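You operate a simulated robot arm through the tools that you are given. There is no shell and no other tool.

The job below is to be done with a simulated robot arm. You get a single attempt, and the scene is never put back.

JOB
Dust got under the film on the panel glass: lift, brush, lay it again.
Fine: peel the film by its red tab and lay it aside first; put the dust brush back; then lay the film inside the rim and press it till it holds. Set down upright: dust brush. What is to be rubbed or washed off counts as gone when no trace of it is left.

The check looks at the end state, three seconds after you hand in, the way a careful person would. Anything else that was tipped, shoved, dropped, spilled or broken makes it a failure.

ROBOT AND FRAMES
A 7-joint arm with a two-finger parallel gripper, fixed in place. Base frame: the origin is at the foot of the arm, x ahead of it, y to its left, z up. Lengths are in m, angles in degrees, forces in N, time in s.
With the tool pointing down near the work surface it reaches from about 0.3 to 0.7 m from the base axis. Its first joint turns from -66.0 to 66.0 degrees. Payload 1.57 kg.
The TCP is the grasp point between the finger pads, 0.03 m short of the fingertips. In the tool frame z runs along the fingers and y along their closing line. Largest opening 0.11 m; finger width 0.024, thickness 0.012; the body of the gripper, 0.048 by 0.112 m, starts 0.078 m behind the TCP.
Orientation is that of the tool frame in the base frame, as a unit quaternion [x, y, z, w]. With the fingers straight down and closing along the base's y, the tool's x points along the base's -x, its y along +y and its z along -z.

CONTROLS
- The arm moves only by the tool servo_tool. Its argument "motion" is a list of rows, each an object (a shift or turn left out is 0, a gripper value left out holds the last) with "slide": the shift along the base's x, y, z in units of 150 mm (1.0 is 150 mm), a list of three; "turn": the turn, a rotation vector about the base's x, y, z in units of 90 degrees (1.0 is 90 degrees), a list of three; "jaw": the gripper command, from -1 (shut) to 1 (fully open), values between in proportion. In form: [{"slide": [dx, dy, dz], "turn": [rx, ry, rz], "jaw": jaw}, ...]. A call has 1 to 20 rows; each row is the pose to reach, as a shift and turn from the pose commanded when the call began. A call with a number of a shift or a turn outside -1 to 1 is refused whole. Rows are played at 5 a second. More than 0.05 m and 8.6 degrees between two rows, or a gripper value outside its range, and nothing of the call is played. Where a pose cannot be reached the arm comes as near as it can. A force on the tool above 40 N (or 10 N above the force at the start of the call, whichever is more), or a blocked arm, ends the call early, and 0.2 s more pass. The fingers move at their own pace (about 0.108 m/s each) and stop on an object; they squeeze with about 26 N. The grip force told is the motor's: it shows also when the fingers shut on nothing. Time passes only in rows, and 0.2 s behind the last, so rows that repeat a pose let the fingers close. It gives the time, the measured TCP pose, the force on the tool (base axes), the opening and the grip force at its end, in the units of the frame above (readings bear some noise), with the torque about the TCP (base axes, N m) and any sound that the robot's microphone picked up, and new pictures: "pictures" is both (left out), scene, wrist or none.
- Cameras (640 x 400 px; columns grow to the right, rows downward): "scene" is fixed at [0.155, -0.3829, 1.4067]; the picture's right is [0.85, -0.52, 0.00], its down [-0.29, -0.48, -0.83] and it looks along [0.43, 0.71, -0.56] (base axes); focal length 349 px, centre (320, 200). "wrist" rides on the gripper at [0.07, 0.016, -0.141] in the tool frame; the picture's right is [-0.23, 0.97, 0.00], its down [-0.86, -0.20, -0.48] and it looks along [-0.47, -0.11, 0.88] (tool axes); focal length 222 px, centre (320, 200). There is no depth. A picture from a camera that has moved, and an enlarged one, comes with that camera's place and axes in the base frame and with its lens.
- zoom(camera, box): a new picture of the part [left, top, right, bottom] of that camera's present view, enlarged. No time passes.
- close_job(): hands the job in; it is judged then, once.

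Nothing tells you positions but the pictures and the camera data. Unless the task says otherwise, let go and move clear before handing in.

The tools are called as name(argument=value, ...) on one line, values as JSON. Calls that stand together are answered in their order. servo_tool: Moves the arm, as the interface text tells. Its arguments: {"type":"object","properties":{"motion":{"type":"array"},"pictures":{"type":"string","enum":["both","scene","wrist","none"]}},"required":["motion"]} The other tools are called the same way: zoom (camera, box) takes an enlarged picture of a part of a camera's view; close_job () hands the job in.

At the start:

```text
time: 0.0
eef_pos: [0.3214, 0.0801, 1.1736]
orientation: [0.001, 1.0, 0.0, 0.001]
contact_force: [0.5, 0.0, 0.5]
ft_torque: [0.0, 0.0, -0.04]
width: 0.11
gripper_force: 0.0
```

scene: 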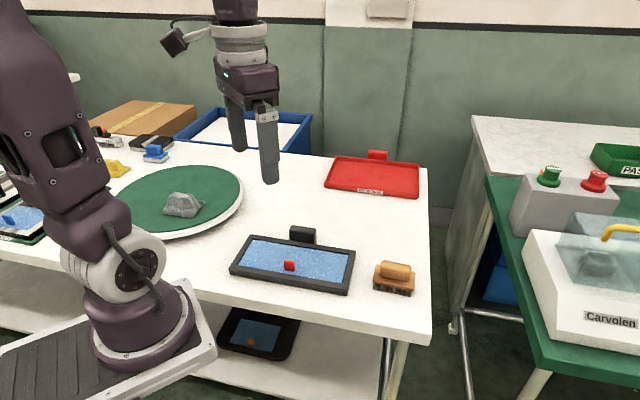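
wrist: 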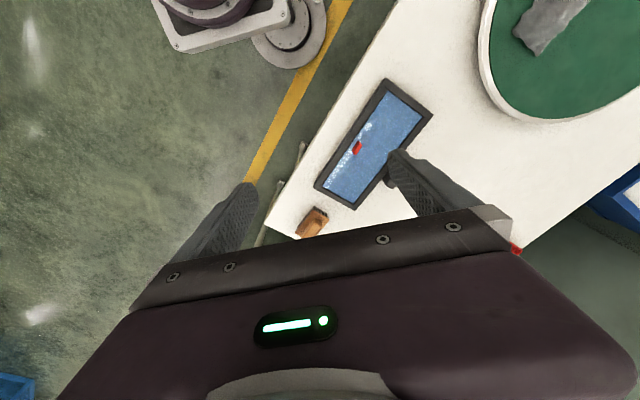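

I see a white table with a framed panel (blue film with a red tab), a brush to its right, a red tray behind, and a green turntable with a rock on it. I'll enlarge the views to find where each thing is before I move.

zoom(camera="scene", box=[220, 210, 440, 350])

zoom(camera="scene", box=[0, 90, 240, 250])

zoom(camera="wrist", box=[260, 60, 500, 240])

zoom(camera="scene", box=[300, 130, 440, 220])

```text
2.86 times, centred on (330, 280) of scene
camera zoom: at [0.155, -0.3829, 1.4067], right [0.85, -0.52, 0.0], down [-0.29, -0.48, -0.83], along [0.43, 0.71, -0.56], focal length 998 px, centre (291, -29)
```

zoom: 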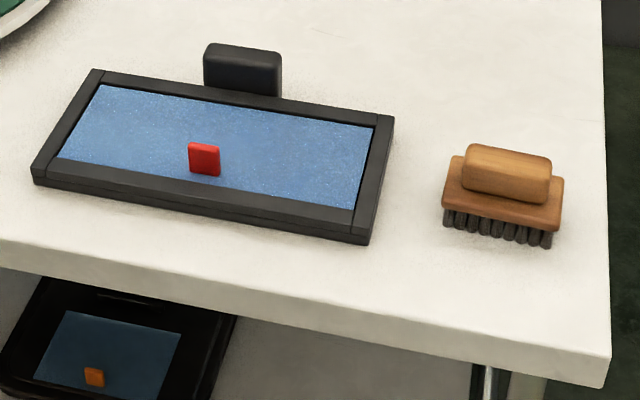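

```text
2.50 times, centred on (120, 170) of scene
camera zoom: at [0.155, -0.3829, 1.4067], right [0.85, -0.52, 0.0], down [-0.29, -0.48, -0.83], along [0.43, 0.71, -0.56], focal length 873 px, centre (820, 275)
```

zoom: 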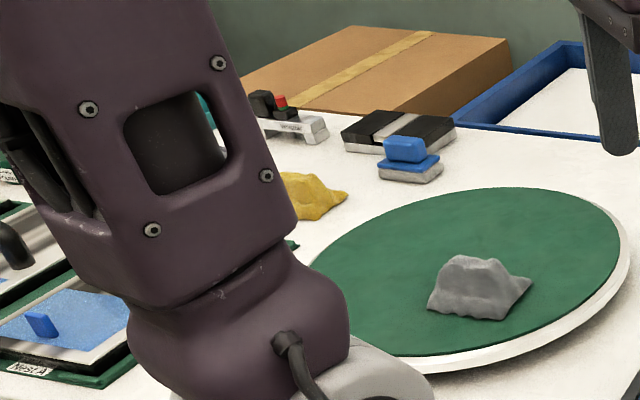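

```text
2.22 times, centred on (380, 150) of wrist
camera zoom: at [0.2532, 0.096, 1.3163], right [0.23, 0.97, 0.0], down [0.86, -0.2, 0.48], along [0.47, -0.11, -0.88], focal length 494 px, centre (187, 311)
```

zoom: 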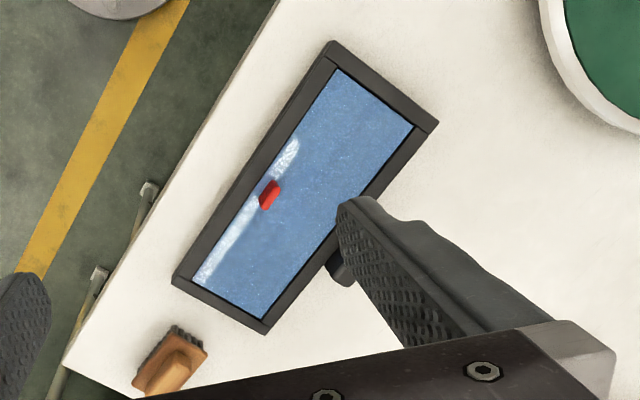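

```text
4.44 times, centred on (370, 175) of scene
camera zoom: at [0.155, -0.3829, 1.4067], right [0.85, -0.52, 0.0], down [-0.29, -0.48, -0.83], along [0.43, 0.71, -0.56], focal length 1552 px, centre (98, 311)
```

zoom: 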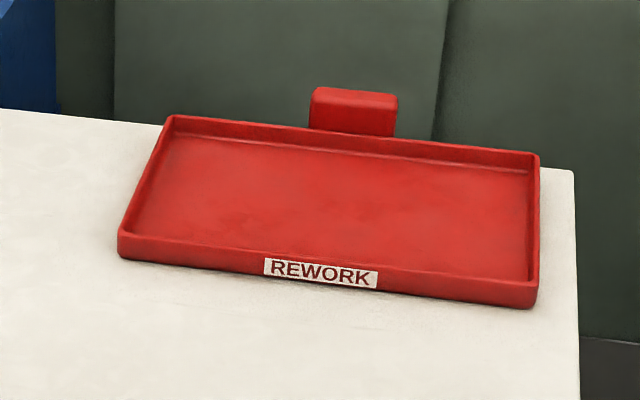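

The panel's top frame is at about z 0.83, centred near (0.42, 0.166) and turned 45°. The red tab is near (0.392, 0.141) and the brush near (0.57, 0.0). I'll move above the panel and turn the closing line across the tab for a closer look.

servo_tool(motion=[{"slide": [0.076, 0.067, -0.137], "turn": [0, 0, -0.0833], "jaw": 1}, {"slide": [0.152, 0.133, -0.275], "turn": [0, 0, -0.1667]}, {"slide": [0.228, 0.2, -0.412], "turn": [0, 0, -0.25]}, {"slide": [0.305, 0.267, -0.549], "turn": [0, 0, -0.3333]}, {"slide": [0.381, 0.333, -0.687], "turn": [0, 0, -0.4167]}, {"slide": [0.457, 0.4, -0.824], "turn": [0, 0, -0.5]}, {"slide": [0.457, 0.4, -0.824], "turn": [0, 0, -0.5]}])

```text
time: 1.6
eef_pos: [0.3913, 0.1393, 1.0507]
orientation: [0.383, 0.924, 0.0, 0.0]
contact_force: [0.3, 0.5, 0.4]
ft_torque: [0.01, -0.01, -0.04]
width: 0.11
gripper_force: 0.0
camera wrist: at [0.3541, 0.2005, 1.1924], right [0.85, 0.53, 0.0], down [0.46, -0.75, 0.48], along [0.25, -0.41, -0.88], focal length 222 px, centre (320, 200)
```

scene: 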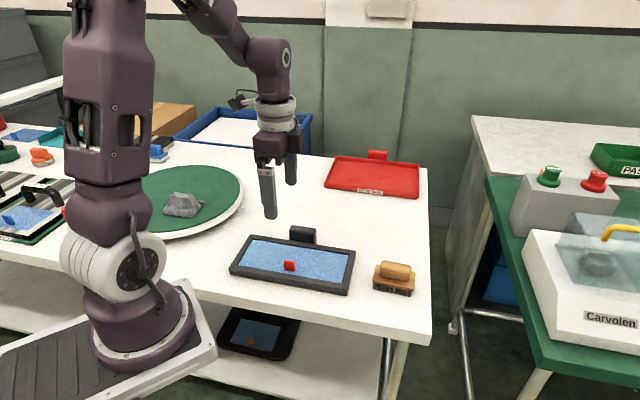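
wrist: 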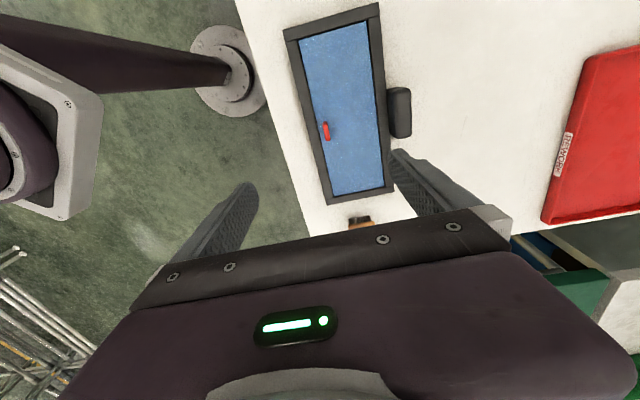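

The view matches my estimate, with the tab seen almost where I predicted it. I'll enlarge it for precise measuring.

zoom(camera="wrist", box=[270, 0, 430, 100])

zoom(camera="wrist", box=[270, 100, 430, 200])

zoom(camera="scene", box=[260, 240, 340, 290])

zoom(camera="scene", box=[350, 240, 440, 310])

```text
4.00 times, centred on (350, 50) of wrist
camera zoom: at [0.3541, 0.2005, 1.1924], right [0.85, 0.53, 0.0], down [0.46, -0.75, 0.48], along [0.25, -0.41, -0.88], focal length 888 px, centre (200, 800)
```

zoom: 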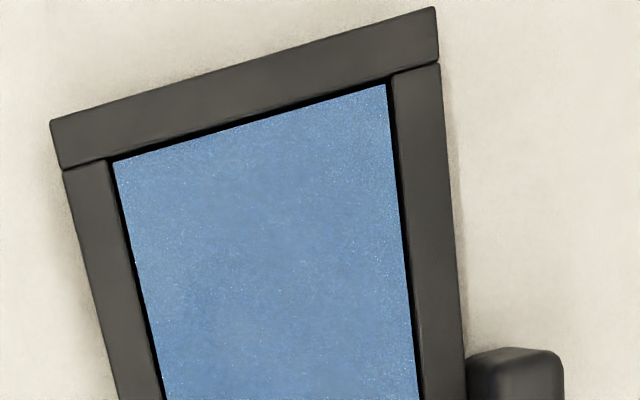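

```text
4.00 times, centred on (350, 150) of wrist
camera zoom: at [0.3541, 0.2005, 1.1924], right [0.85, 0.53, 0.0], down [0.46, -0.75, 0.48], along [0.25, -0.41, -0.88], focal length 888 px, centre (200, 400)
```

zoom: 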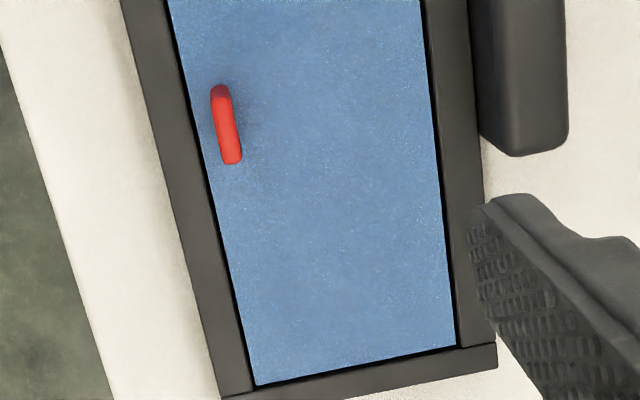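

```text
8.00 times, centred on (300, 265) of scene
camera zoom: at [0.155, -0.3829, 1.4067], right [0.85, -0.52, 0.0], down [-0.29, -0.48, -0.83], along [0.43, 0.71, -0.56], focal length 2795 px, centre (480, -320)
```

zoom: 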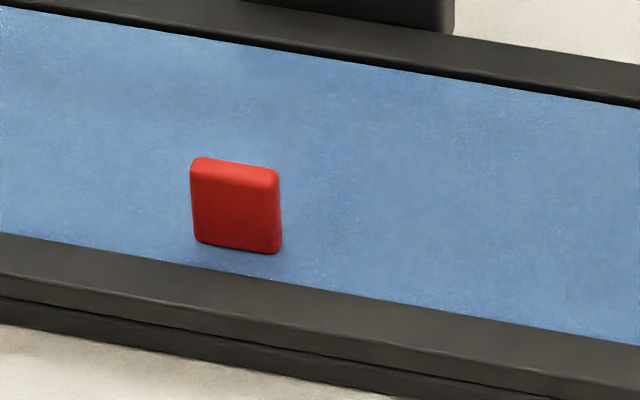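

```text
5.71 times, centred on (395, 275) of scene
camera zoom: at [0.155, -0.3829, 1.4067], right [0.85, -0.52, 0.0], down [-0.29, -0.48, -0.83], along [0.43, 0.71, -0.56], focal length 1996 px, centre (-109, -229)
```

zoom: 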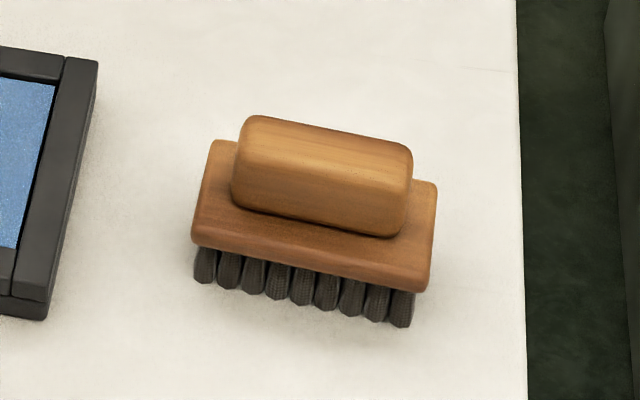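

The tab measures about 26 × 8 × 28 mm, with its top near z 0.852 at (0.398, 0.146), and the film lies at about z 0.824. I'll line up over the tab, lower to about 0.94 with the jaw partly closed, and check again.

servo_tool(motion=[{"slide": [0.0215, 0.0225, -0.2], "jaw": -0.3}, {"slide": [0.0433, 0.0453, -0.45]}, {"slide": [0.0433, 0.0453, -0.7]}, {"slide": [0.0433, 0.0453, -0.733]}, {"slide": [0.0433, 0.0453, -0.733]}])

zoom(camera="wrist", box=[240, 100, 400, 200])

zoom(camera="scene", box=[240, 200, 360, 300])

```text
time: 2.8
eef_pos: [0.3959, 0.1466, 0.9401]
orientation: [0.382, 0.924, 0.001, 0.0]
contact_force: [0.2, 0.0, 0.3]
ft_torque: [-0.04, 0.03, -0.02]
width: 0.0385
gripper_force: 0.1
camera wrist: at [0.3598, 0.2071, 1.0822], right [0.85, 0.53, 0.0], down [0.46, -0.75, 0.48], along [0.25, -0.41, -0.88], focal length 222 px, centre (320, 200)
```

scene: 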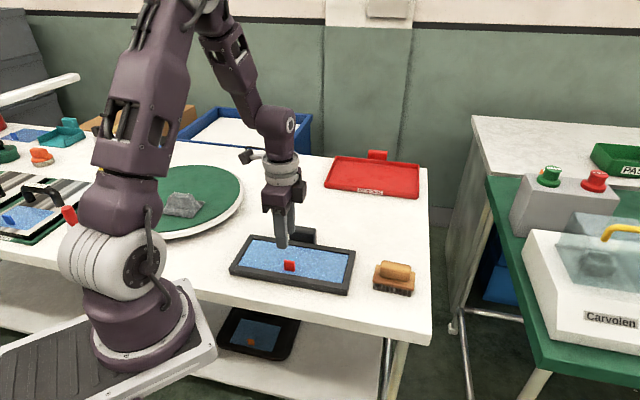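
wrist: 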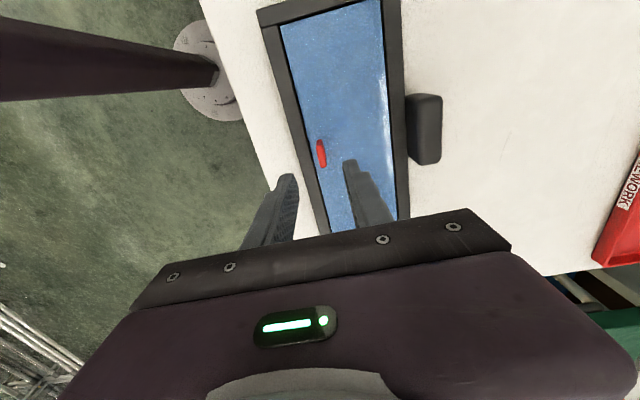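

```text
4.00 times, centred on (320, 150) of wrist
camera zoom: at [0.3598, 0.2071, 1.0822], right [0.85, 0.53, 0.0], down [0.46, -0.75, 0.48], along [0.25, -0.41, -0.88], focal length 888 px, centre (320, 400)
```

zoom: 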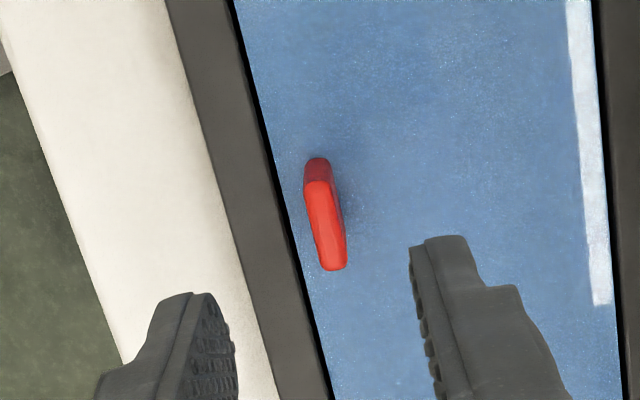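

```text
4.00 times, centred on (300, 250) of scene
camera zoom: at [0.155, -0.3829, 1.4067], right [0.85, -0.52, 0.0], down [-0.29, -0.48, -0.83], along [0.43, 0.71, -0.56], focal length 1397 px, centre (400, 0)
```

zoom: 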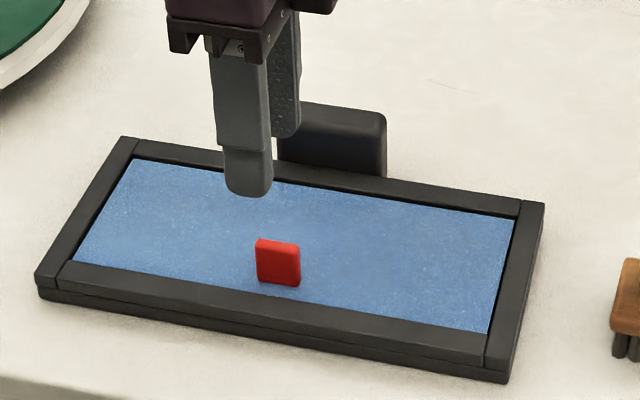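

The alignment is good to about 1 mm. Next I lower the fingertips to just above the rim on either side of the tab, looking before I close.

servo_tool(motion=[{"slide": [0.0067, 0.004, -0.15]}, {"slide": [0.0067, 0.004, -0.3]}, {"slide": [0.0067, 0.004, -0.4]}, {"slide": [0.0067, 0.004, -0.45]}, {"slide": [0.0067, 0.004, -0.487]}, {"slide": [0.0067, 0.004, -0.487]}])

zoom(camera="wrist", box=[240, 120, 400, 220])

zoom(camera="scene", box=[250, 220, 340, 290])

```text
time: 4.2
eef_pos: [0.398, 0.1484, 0.867]
orientation: [0.383, 0.924, 0.0, 0.0]
contact_force: [-0.1, 0.8, 0.3]
ft_torque: [0.03, 0.0, -0.02]
width: 0.0386
gripper_force: 0.0
camera wrist: at [0.3614, 0.2079, 1.0099], right [0.85, 0.53, 0.0], down [0.46, -0.75, 0.48], along [0.25, -0.41, -0.88], focal length 222 px, centre (320, 200)
```

scene: 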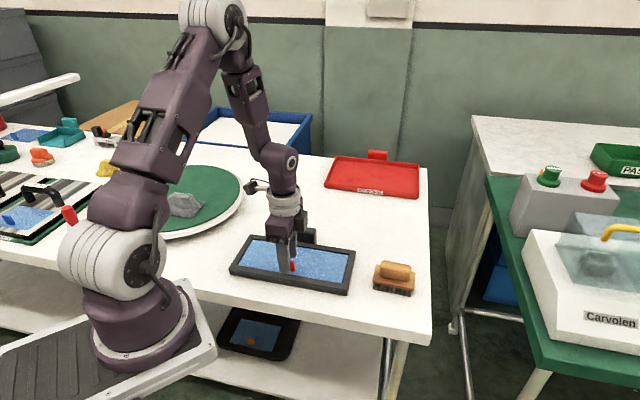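
wrist: 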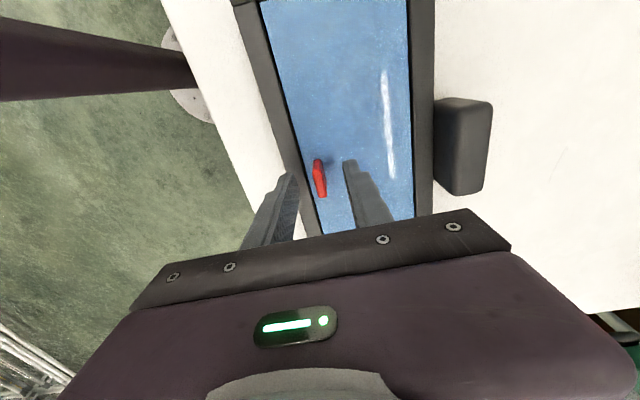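

```text
4.00 times, centred on (320, 170) of wrist
camera zoom: at [0.3614, 0.2079, 1.0099], right [0.85, 0.53, 0.0], down [0.46, -0.75, 0.48], along [0.25, -0.41, -0.88], focal length 888 px, centre (320, 320)
```

zoom: 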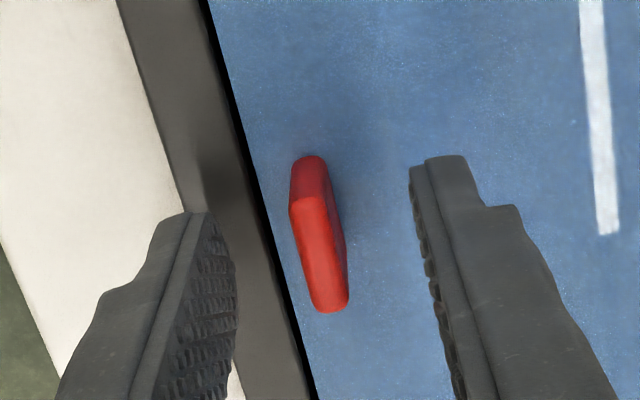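

```text
5.71 times, centred on (295, 255) of scene
camera zoom: at [0.155, -0.3829, 1.4067], right [0.85, -0.52, 0.0], down [-0.29, -0.48, -0.83], along [0.43, 0.71, -0.56], focal length 1996 px, centre (463, -114)
```

zoom: 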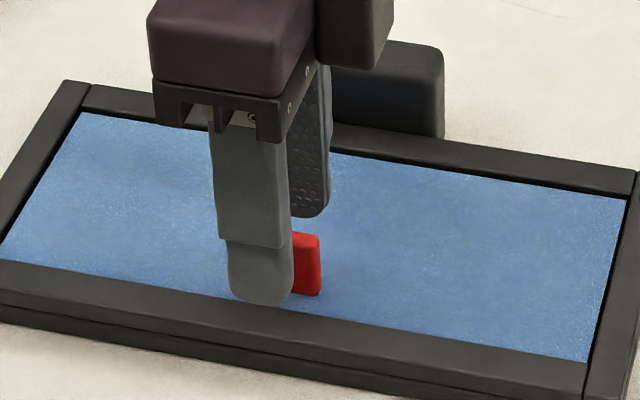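

The tab sits centred between the fingers. I'll close on it now.

servo_tool(motion=[{"jaw": -1}, {"jaw": -1}, {"jaw": -1}, {"jaw": -1}])

zoom(camera="wrist", box=[240, 120, 400, 220])

zoom(camera="scene", box=[250, 220, 340, 290])

```text
time: 5.2
eef_pos: [0.3981, 0.1476, 0.8683]
orientation: [0.383, 0.924, 0.0, 0.0]
contact_force: [-0.5, -0.7, 1.2]
ft_torque: [0.02, 0.03, 0.03]
width: 0.006
gripper_force: 25.8
heard: snap
camera wrist: at [0.3614, 0.2079, 1.0101], right [0.85, 0.53, 0.0], down [0.46, -0.75, 0.48], along [0.25, -0.41, -0.88], focal length 222 px, centre (320, 200)
```

scene: 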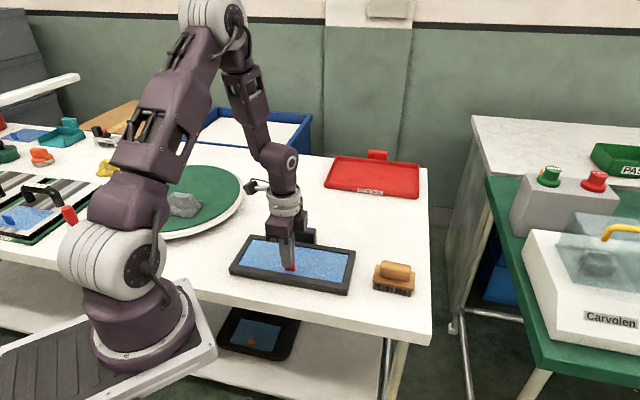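
wrist: 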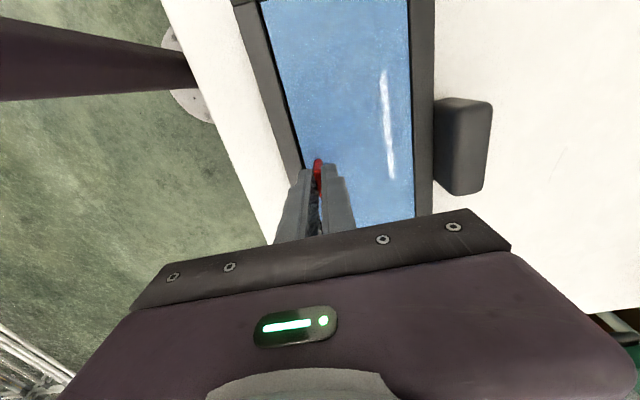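

```text
4.00 times, centred on (320, 170) of wrist
camera zoom: at [0.3614, 0.2079, 1.0101], right [0.85, 0.53, 0.0], down [0.46, -0.75, 0.48], along [0.25, -0.41, -0.88], focal length 888 px, centre (320, 320)
```

zoom: 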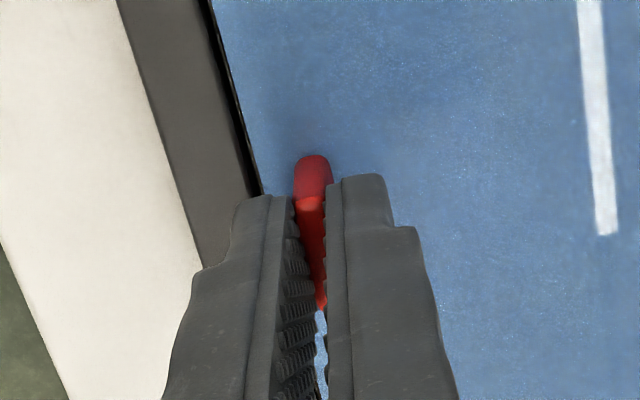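

```text
5.71 times, centred on (295, 255) of scene
camera zoom: at [0.155, -0.3829, 1.4067], right [0.85, -0.52, 0.0], down [-0.29, -0.48, -0.83], along [0.43, 0.71, -0.56], focal length 1996 px, centre (463, -114)
```

zoom: 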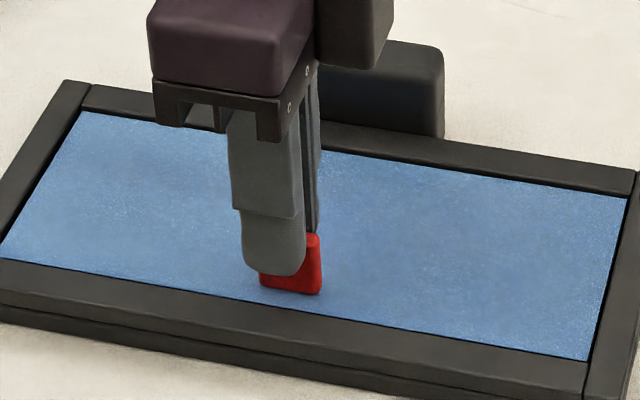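

I heard a snap as the fingers closed and the film shifted slightly, which suggests it has come loose from the glass. I'll lift slowly and watch the force.

servo_tool(motion=[{"slide": [0, 0, 0.01]}, {"slide": [0, 0, 0.025]}, {"slide": [0, 0, 0.045]}, {"slide": [0, 0, 0.067]}, {"slide": [0, 0, 0.1]}, {"slide": [0, 0, 0.133]}, {"slide": [0, 0, 0.133]}])

zoom(camera="scene", box=[220, 200, 380, 300])

```text
time: 6.8
eef_pos: [0.3981, 0.1475, 0.8867]
orientation: [0.382, 0.924, -0.001, 0.001]
contact_force: [-0.7, -0.1, -0.1]
ft_torque: [0.0, 0.01, 0.02]
width: 0.006
gripper_force: 26.0
camera wrist: at [0.3614, 0.2077, 1.03], right [0.85, 0.53, 0.0], down [0.46, -0.75, 0.48], along [0.25, -0.41, -0.88], focal length 222 px, centre (320, 200)
```

scene: 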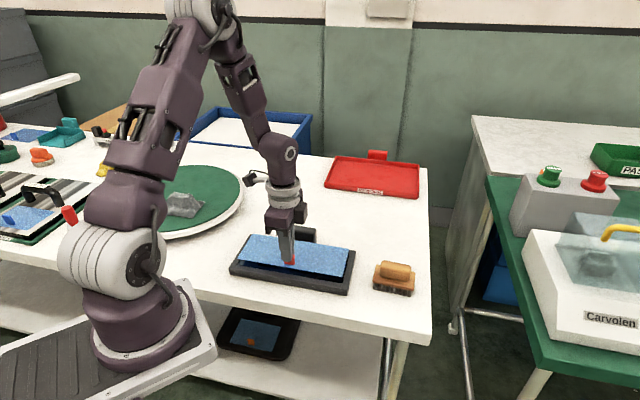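
wrist: 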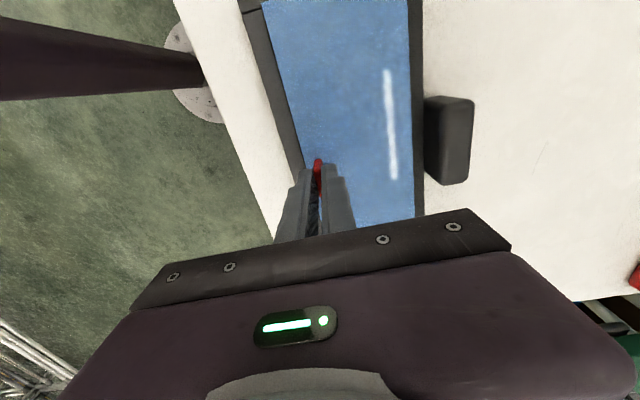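

```text
4.00 times, centred on (300, 250) of scene
camera zoom: at [0.155, -0.3829, 1.4067], right [0.85, -0.52, 0.0], down [-0.29, -0.48, -0.83], along [0.43, 0.71, -0.56], focal length 1397 px, centre (400, 0)
```

zoom: 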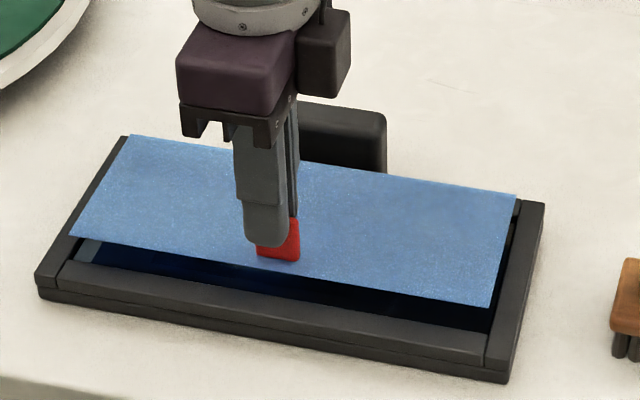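

The film lifts as a stiff sheet and the panel stays put. I'll raise it clear and carry it to the empty table between the panel and the red tray.

servo_tool(motion=[{"slide": [0, 0, 0.15]}, {"slide": [0, 0, 0.3]}, {"slide": [0, 0, 0.45]}, {"slide": [0.1, 0.12, 0.5]}, {"slide": [0.22, 0.27, 0.5]}, {"slide": [0.36, 0.44, 0.5]}, {"slide": [0.5, 0.61, 0.5]}, {"slide": [0.63, 0.77, 0.5]}, {"slide": [0.73, 0.89, 0.5]}, {"slide": [0.767, 0.933, 0.5]}, {"slide": [0.767, 0.933, 0.5]}, {"slide": [0.767, 0.933, 0.5]}])

zoom(camera="scene", box=[220, 200, 440, 340])

```text
time: 9.4
eef_pos: [0.5136, 0.2879, 0.9626]
orientation: [0.383, 0.924, 0.0, 0.001]
contact_force: [0.2, -0.3, 0.0]
ft_torque: [0.02, 0.02, 0.03]
width: 0.0061
gripper_force: 25.6
camera wrist: at [0.4765, 0.3478, 1.105], right [0.85, 0.53, 0.0], down [0.46, -0.75, 0.48], along [0.25, -0.41, -0.88], focal length 222 px, centre (320, 200)
```

scene: 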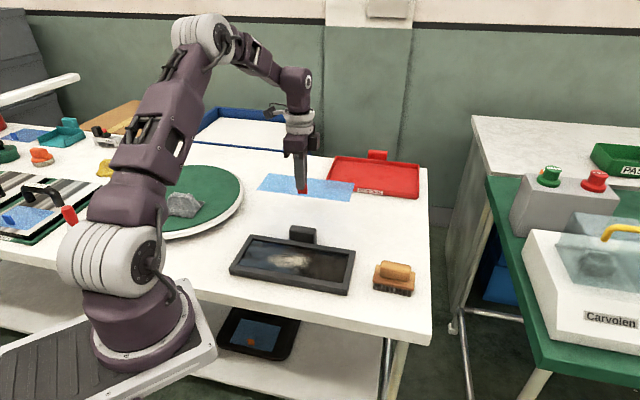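
wrist: 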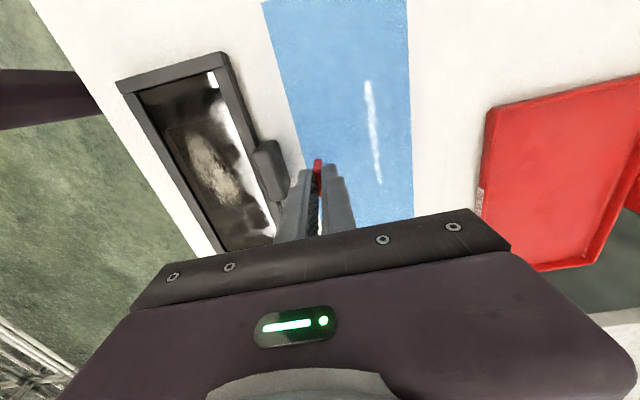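

```text
2.86 times, centred on (330, 270) of scene
camera zoom: at [0.155, -0.3829, 1.4067], right [0.85, -0.52, 0.0], down [-0.29, -0.48, -0.83], along [0.43, 0.71, -0.56], focal length 998 px, centre (291, 0)
```

zoom: 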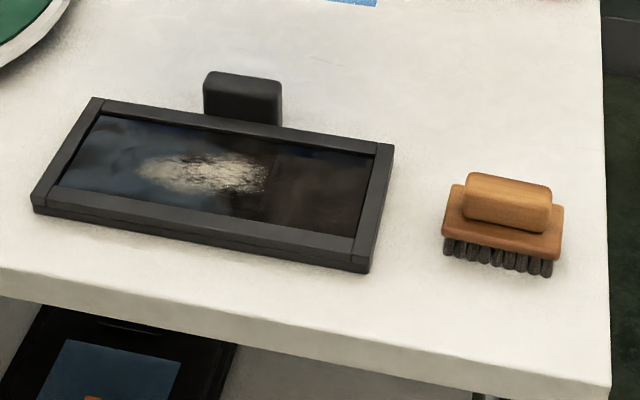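

The dust patch now shows on the bare glass, a little left of the panel's middle. Next I lower the film toward the table.

servo_tool(motion=[{"slide": [0, 0, -0.15]}, {"slide": [0, 0, -0.3]}, {"slide": [0, 0, -0.45]}, {"slide": [0, 0, -0.53]}, {"slide": [0, 0, -0.58]}, {"slide": [0, 0, -0.6]}, {"slide": [0, 0, -0.6]}])

zoom(camera="scene", box=[240, 140, 400, 240])

```text
time: 11.0
eef_pos: [0.5131, 0.2865, 0.8724]
orientation: [0.382, 0.924, 0.0, 0.0]
contact_force: [0.5, -0.3, -0.1]
ft_torque: [0.03, 0.03, 0.0]
width: 0.0061
gripper_force: 26.4
camera wrist: at [0.4762, 0.3479, 1.0146], right [0.85, 0.53, 0.0], down [0.46, -0.75, 0.48], along [0.25, -0.41, -0.88], focal length 222 px, centre (320, 200)
```

scene: 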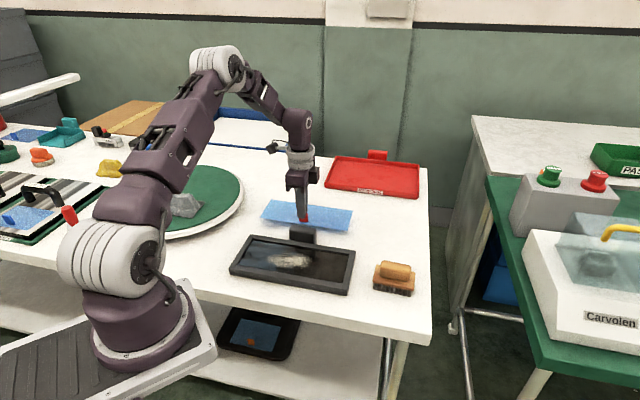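
wrist: 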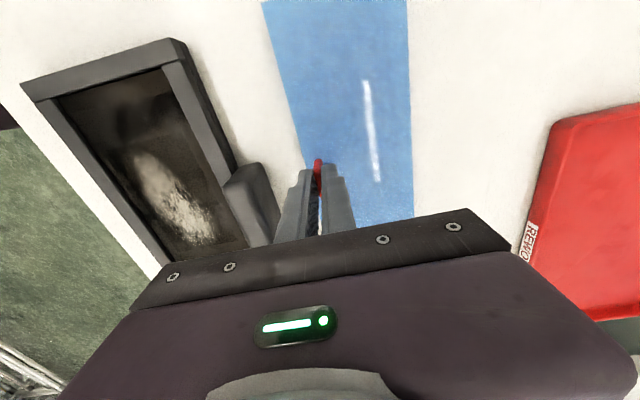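

```text
4.00 times, centred on (320, 190) of scene
camera zoom: at [0.155, -0.3829, 1.4067], right [0.85, -0.52, 0.0], down [-0.29, -0.48, -0.83], along [0.43, 0.71, -0.56], focal length 1397 px, centre (320, 240)
```

zoom: 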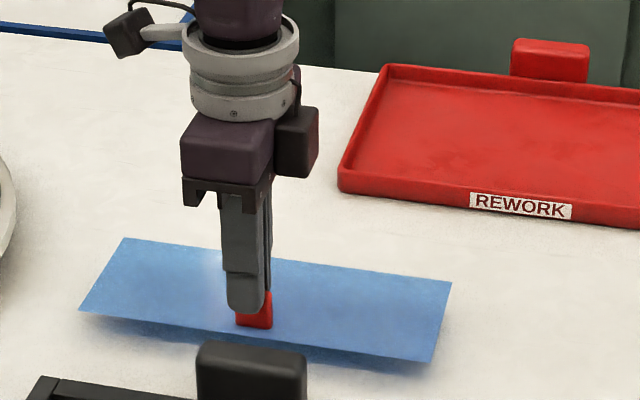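

The film is still about a centimetre or two above the table, judging by its shadow. I'll go down in small steps and watch the force.

servo_tool(motion=[{"slide": [0, 0, -0.02]}, {"slide": [0, 0, -0.04]}, {"slide": [0, 0, -0.053]}, {"slide": [0, 0, -0.067]}, {"slide": [0, 0, -0.067]}], pictures="scene")

zoom(camera="scene", box=[240, 180, 370, 250])

```text
time: 12.2
eef_pos: [0.513, 0.2872, 0.8624]
orientation: [0.383, 0.924, 0.0, -0.001]
contact_force: [-0.1, 0.0, -0.3]
ft_torque: [-0.01, 0.02, 0.0]
width: 0.0059
gripper_force: 26.1
```

scene: 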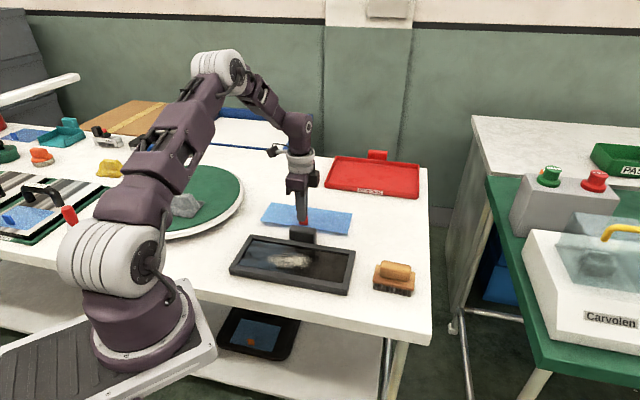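

```text
4.92 times, centred on (305, 215) of scene
camera zoom: at [0.155, -0.3829, 1.4067], right [0.85, -0.52, 0.0], down [-0.29, -0.48, -0.83], along [0.43, 0.71, -0.56], focal length 1720 px, centre (394, 126)
```

zoom: 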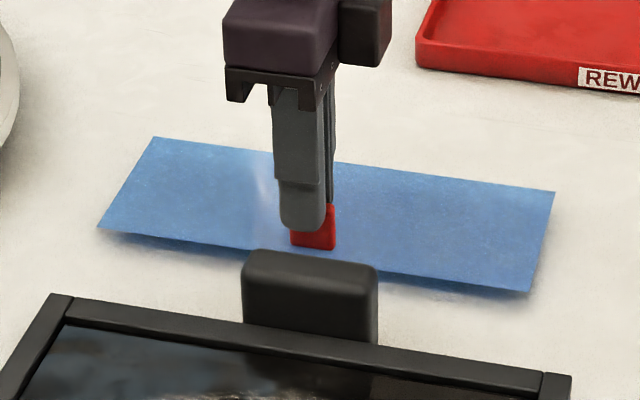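

servo_tool(motion=[{"slide": [0, 0, -0.013]}, {"slide": [0, 0, -0.027]}, {"slide": [0, 0, -0.033]}, {"slide": [0, 0, -0.033]}], pictures="none")

zoom(camera="scene", box=[240, 180, 370, 250])

```text
time: 13.2
eef_pos: [0.5126, 0.2882, 0.8569]
orientation: [0.382, 0.924, 0.001, 0.0]
contact_force: [0.7, -0.3, 0.4]
ft_torque: [-0.03, 0.04, 0.02]
width: 0.0061
gripper_force: 25.8
```

```text
4.92 times, centred on (305, 215) of scene
camera zoom: at [0.155, -0.3829, 1.4067], right [0.85, -0.52, 0.0], down [-0.29, -0.48, -0.83], along [0.43, 0.71, -0.56], focal length 1720 px, centre (394, 126)
```

zoom: 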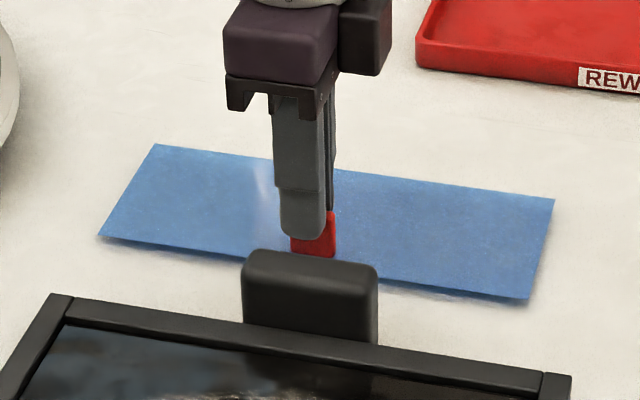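

The film is nearly down, with only a thin shadow left under it. I'll keep going in 1 mm steps.

servo_tool(motion=[{"slide": [0, 0, -0.0067]}, {"slide": [0, 0, -0.0133]}, {"slide": [0, 0, -0.02]}, {"slide": [0, 0, -0.02]}], pictures="none")

zoom(camera="scene", box=[240, 180, 370, 250])

```text
time: 14.2
eef_pos: [0.514, 0.2884, 0.854]
orientation: [0.383, 0.924, 0.0, 0.001]
contact_force: [0.0, 0.0, -0.5]
ft_torque: [-0.01, -0.02, 0.0]
width: 0.0061
gripper_force: 25.9
```

```text
4.92 times, centred on (305, 215) of scene
camera zoom: at [0.155, -0.3829, 1.4067], right [0.85, -0.52, 0.0], down [-0.29, -0.48, -0.83], along [0.43, 0.71, -0.56], focal length 1720 px, centre (394, 126)
```

zoom: 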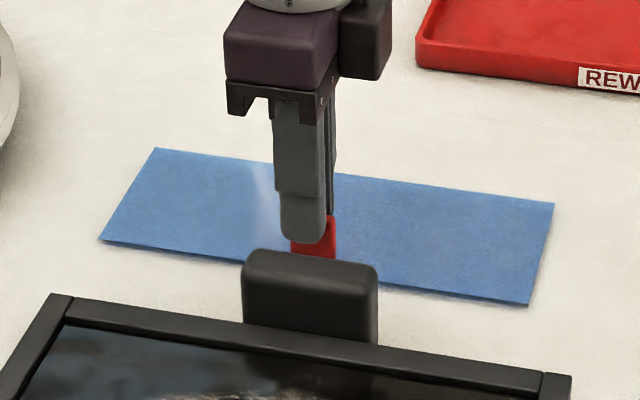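

servo_tool(motion=[{"slide": [0, 0, -0.0067]}, {"slide": [0, 0, -0.0133]}, {"slide": [0, 0, -0.0133]}], pictures="none")

zoom(camera="scene", box=[240, 180, 370, 250])

```text
time: 15.0
eef_pos: [0.5131, 0.2873, 0.8526]
orientation: [0.382, 0.924, 0.0, 0.0]
contact_force: [-0.8, 0.4, -0.7]
ft_torque: [-0.01, 0.01, 0.02]
width: 0.006
gripper_force: 26.1
```

```text
4.92 times, centred on (305, 215) of scene
camera zoom: at [0.155, -0.3829, 1.4067], right [0.85, -0.52, 0.0], down [-0.29, -0.48, -0.83], along [0.43, 0.71, -0.56], focal length 1720 px, centre (394, 126)
```

zoom: 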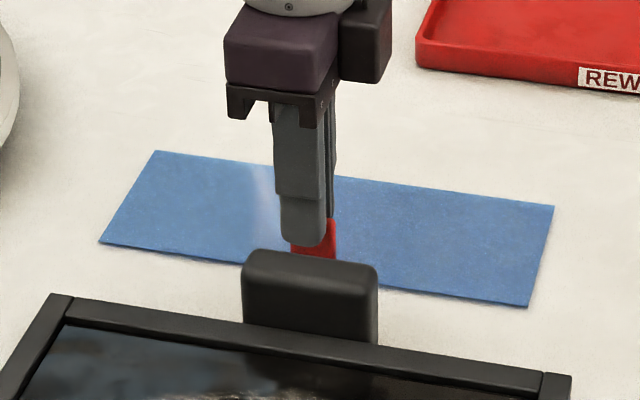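

servo_tool(motion=[{"slide": [0, 0, -0.0067]}, {"slide": [0, 0, -0.01]}, {"slide": [0, 0, -0.01]}], pictures="none")

zoom(camera="scene", box=[240, 180, 370, 250])

```text
time: 15.8
eef_pos: [0.5125, 0.2888, 0.8518]
orientation: [0.382, 0.924, 0.001, 0.0]
contact_force: [0.7, -0.8, -0.1]
ft_torque: [-0.02, 0.01, 0.02]
width: 0.0061
gripper_force: 26.0
```

```text
4.92 times, centred on (305, 215) of scene
camera zoom: at [0.155, -0.3829, 1.4067], right [0.85, -0.52, 0.0], down [-0.29, -0.48, -0.83], along [0.43, 0.71, -0.56], focal length 1720 px, centre (394, 126)
```

zoom: 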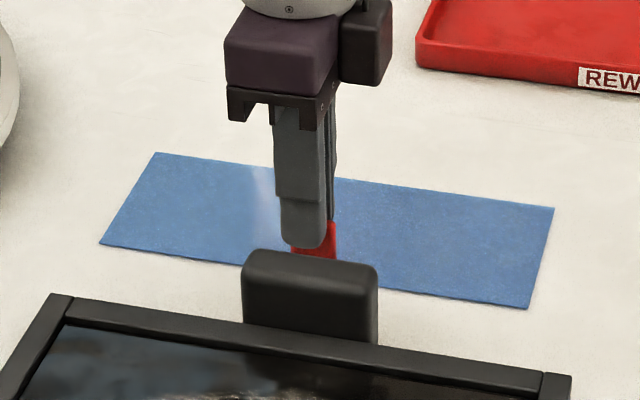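

servo_tool(motion=[{"slide": [0, 0, -0.005]}, {"slide": [0, 0, -0.01]}, {"slide": [0, 0, -0.01]}], pictures="none")

zoom(camera="scene", box=[240, 180, 370, 250])

```text
time: 16.6
eef_pos: [0.513, 0.2874, 0.8502]
orientation: [0.383, 0.924, 0.001, 0.0]
contact_force: [-0.9, -0.9, 12.1]
ft_torque: [-0.02, 0.02, -0.01]
width: 0.0059
gripper_force: 25.9
```

```text
4.92 times, centred on (305, 215) of scene
camera zoom: at [0.1547, -0.383, 1.4067], right [0.85, -0.52, 0.0], down [-0.29, -0.48, -0.83], along [0.43, 0.71, -0.56], focal length 1720 px, centre (394, 126)
```

zoom: 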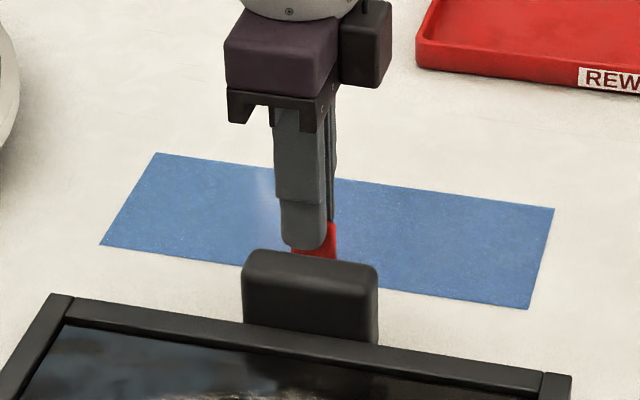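

Contact registers at 12 N, so the film is on the table. I'll ease up by half a millimetre, open the jaw and rise straight up.

servo_tool(motion=[{"slide": [0, 0, 0.0033]}, {"slide": [0, 0, 0.0033], "jaw": -0.5}, {"slide": [0, 0, 0.0033], "jaw": -0.4}, {"slide": [0, 0, 0.0033], "jaw": -0.4}, {"slide": [0, 0, 0.08]}, {"slide": [0, 0, 0.25]}, {"slide": [0, 0, 0.5]}, {"slide": [0, 0, 0.75]}, {"slide": [0, 0, 0.9]}, {"slide": [0, 0, 0.9]}])

zoom(camera="scene", box=[240, 180, 370, 250])

zoom(camera="wrist", box=[200, 0, 440, 200])

```text
time: 18.8
eef_pos: [0.5127, 0.2887, 0.9858]
orientation: [0.382, 0.924, 0.0, 0.0]
contact_force: [0.5, -0.4, -0.8]
ft_torque: [-0.02, -0.01, 0.02]
width: 0.033
gripper_force: 0.0
camera wrist: at [0.4757, 0.3489, 1.127], right [0.85, 0.53, 0.0], down [0.46, -0.75, 0.48], along [0.25, -0.41, -0.88], focal length 222 px, centre (320, 200)
```

scene: 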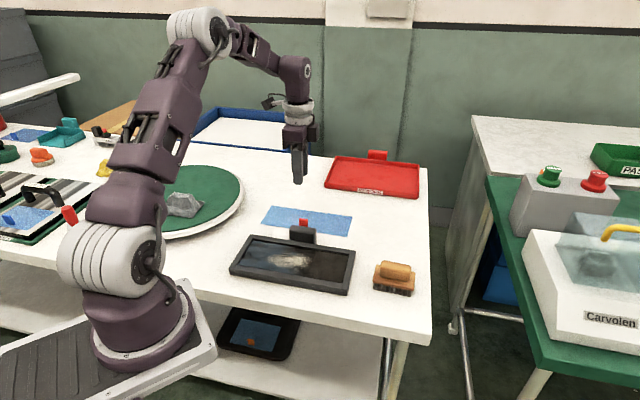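
wrist: 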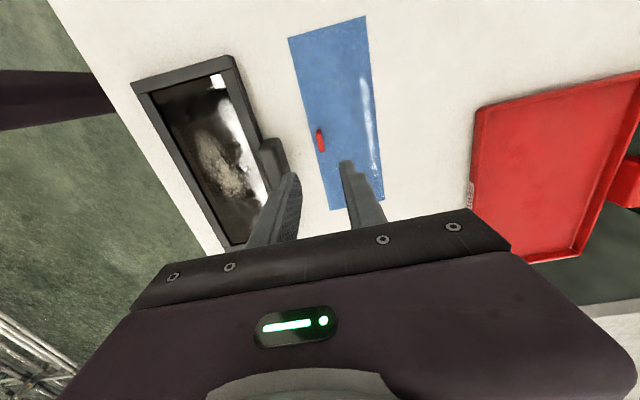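

```text
4.92 times, centred on (305, 215) of scene
camera zoom: at [0.155, -0.3829, 1.4067], right [0.85, -0.52, 0.0], down [-0.29, -0.48, -0.83], along [0.43, 0.71, -0.56], focal length 1720 px, centre (394, 126)
```

zoom: 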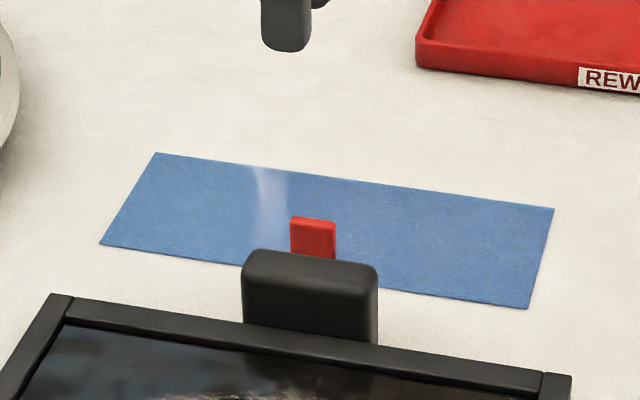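

```text
2.00 times, centred on (320, 100) of wrist
camera zoom: at [0.4757, 0.3489, 1.127], right [0.85, 0.53, 0.0], down [0.46, -0.75, 0.48], along [0.25, -0.41, -0.88], focal length 444 px, centre (320, 400)
```

zoom: 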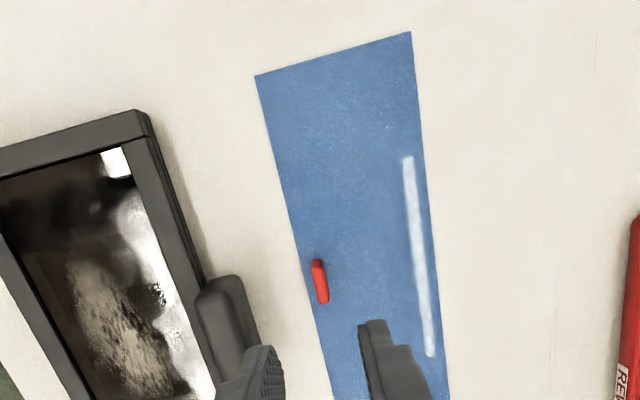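

The film lies flat and did not move. The brush appears to be aligned with the panel at about 45°, centred near (0.572, -0.007). I'll move over it for a close look.

servo_tool(motion=[{"slide": [0.03, -0.15, 0.1]}, {"slide": [0.06, -0.4, 0.2]}, {"slide": [0.1, -0.7, 0.25]}, {"slide": [0.15, -1.0, 0.25]}], pictures="none")

servo_tool(motion=[{"slide": [0.06, -0.3, 0.0], "jaw": 0.2}, {"slide": [0.12, -0.6, 0.0]}, {"slide": [0.17, -0.85, 0.0]}, {"slide": [0.2, -0.96, 0.0]}, {"slide": [0.2, -0.96, 0.0]}, {"slide": [0.2, -0.96, 0.0]}])

zoom(camera="wrist", box=[240, 80, 400, 180])

```text
time: 19.8
eef_pos: [0.5366, 0.1367, 1.023]
orientation: [0.383, 0.924, -0.001, -0.001]
contact_force: [-0.2, 0.1, 0.2]
ft_torque: [0.0, 0.04, 0.01]
width: 0.0331
gripper_force: 0.0
```

```text
time: 21.2
eef_pos: [0.5645, -0.0075, 1.0223]
orientation: [0.382, 0.924, -0.001, 0.0]
contact_force: [-0.4, 0.5, -0.4]
ft_torque: [-0.02, -0.01, 0.01]
width: 0.0659
gripper_force: 0.0
camera wrist: at [0.5284, 0.0535, 1.1635], right [0.85, 0.53, 0.0], down [0.46, -0.75, 0.48], along [0.25, -0.41, -0.88], focal length 222 px, centre (320, 200)
```

scene: 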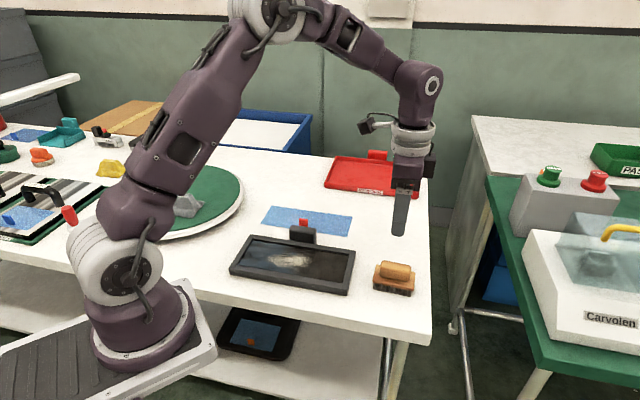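
wrist: 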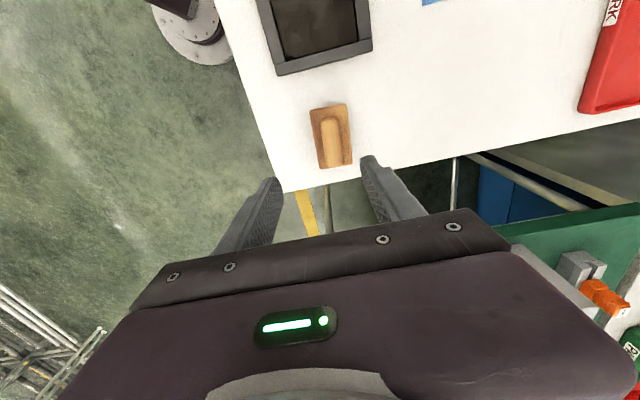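

```text
4.00 times, centred on (320, 130) of wrist
camera zoom: at [0.5284, 0.0535, 1.1635], right [0.85, 0.53, 0.0], down [0.46, -0.75, 0.48], along [0.25, -0.41, -0.88], focal length 888 px, centre (320, 480)
```

zoom: 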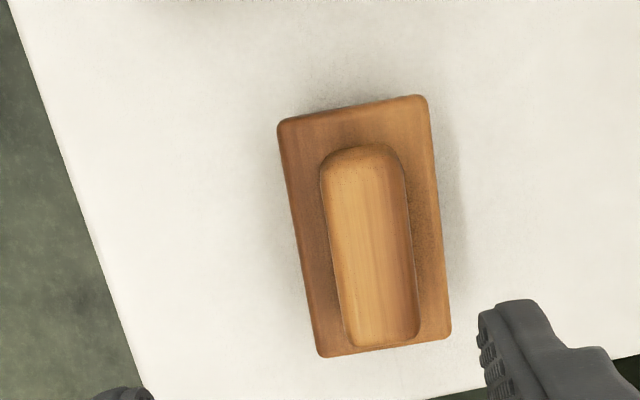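

The brush measures about 86 × 50 mm with its long axis near -49°, and its handle is centred near (0.582, -0.002). I'll line up with it, turn about 4° more, and come down partway to check.

servo_tool(motion=[{"slide": [0.06, 0.02, -0.15], "turn": [0, 0, -0.024]}, {"slide": [0.117, 0.038, -0.35], "turn": [0, 0, -0.048]}, {"slide": [0.117, 0.038, -0.55], "turn": [0, 0, -0.048]}, {"slide": [0.117, 0.038, -0.615], "turn": [0, 0, -0.048]}, {"slide": [0.117, 0.038, -0.615], "turn": [0, 0, -0.048]}])

zoom(camera="wrist", box=[240, 100, 400, 200])

zoom(camera="scene", box=[350, 220, 440, 310])

```text
time: 22.4
eef_pos: [0.5823, -0.0003, 0.9283]
orientation: [0.417, 0.909, -0.001, 0.0]
contact_force: [0.3, 0.7, 0.4]
ft_torque: [0.0, 0.02, -0.02]
width: 0.0663
gripper_force: 0.0
camera wrist: at [0.5502, 0.0623, 1.0711], right [0.89, 0.46, 0.0], down [0.41, -0.78, 0.48], along [0.22, -0.42, -0.88], focal length 222 px, centre (320, 200)
```

scene: 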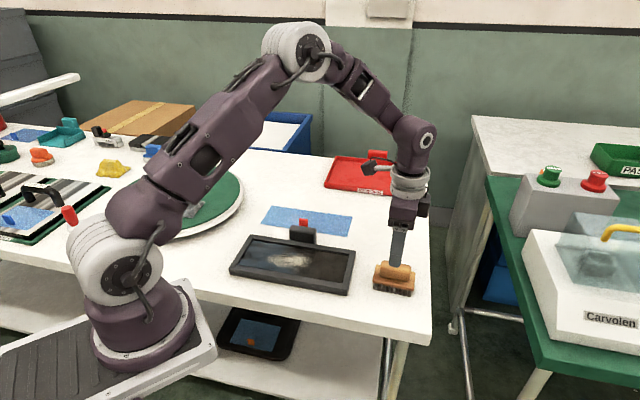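
wrist: 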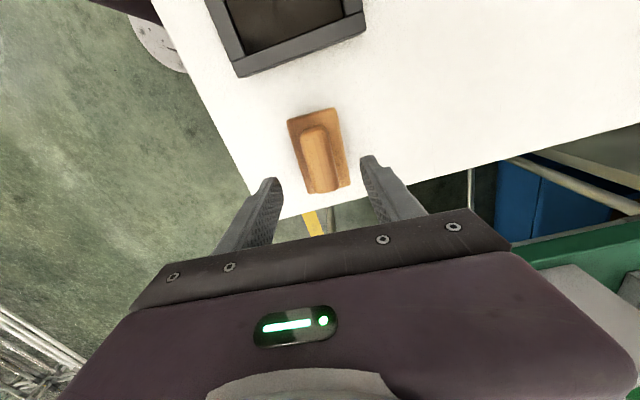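

```text
4.00 times, centred on (320, 150) of wrist
camera zoom: at [0.5502, 0.0623, 1.0711], right [0.89, 0.46, 0.0], down [0.41, -0.78, 0.48], along [0.22, -0.42, -0.88], focal length 888 px, centre (320, 400)
```

zoom: 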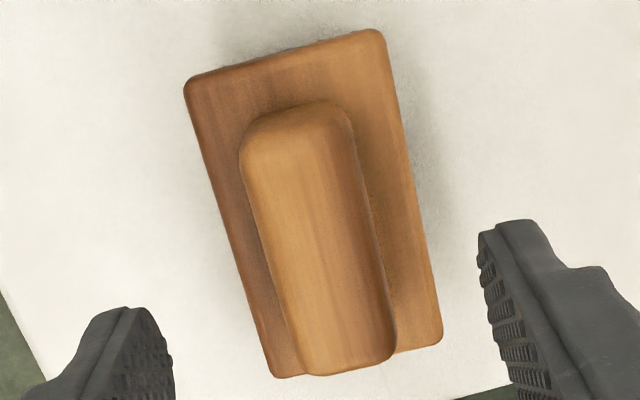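

```text
4.44 times, centred on (395, 265) of scene
camera zoom: at [0.155, -0.3829, 1.4067], right [0.85, -0.52, 0.0], down [-0.29, -0.48, -0.83], along [0.43, 0.71, -0.56], focal length 1552 px, centre (-13, -89)
```

zoom: 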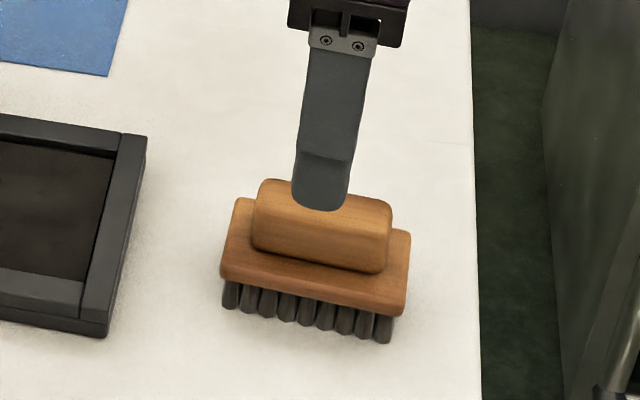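

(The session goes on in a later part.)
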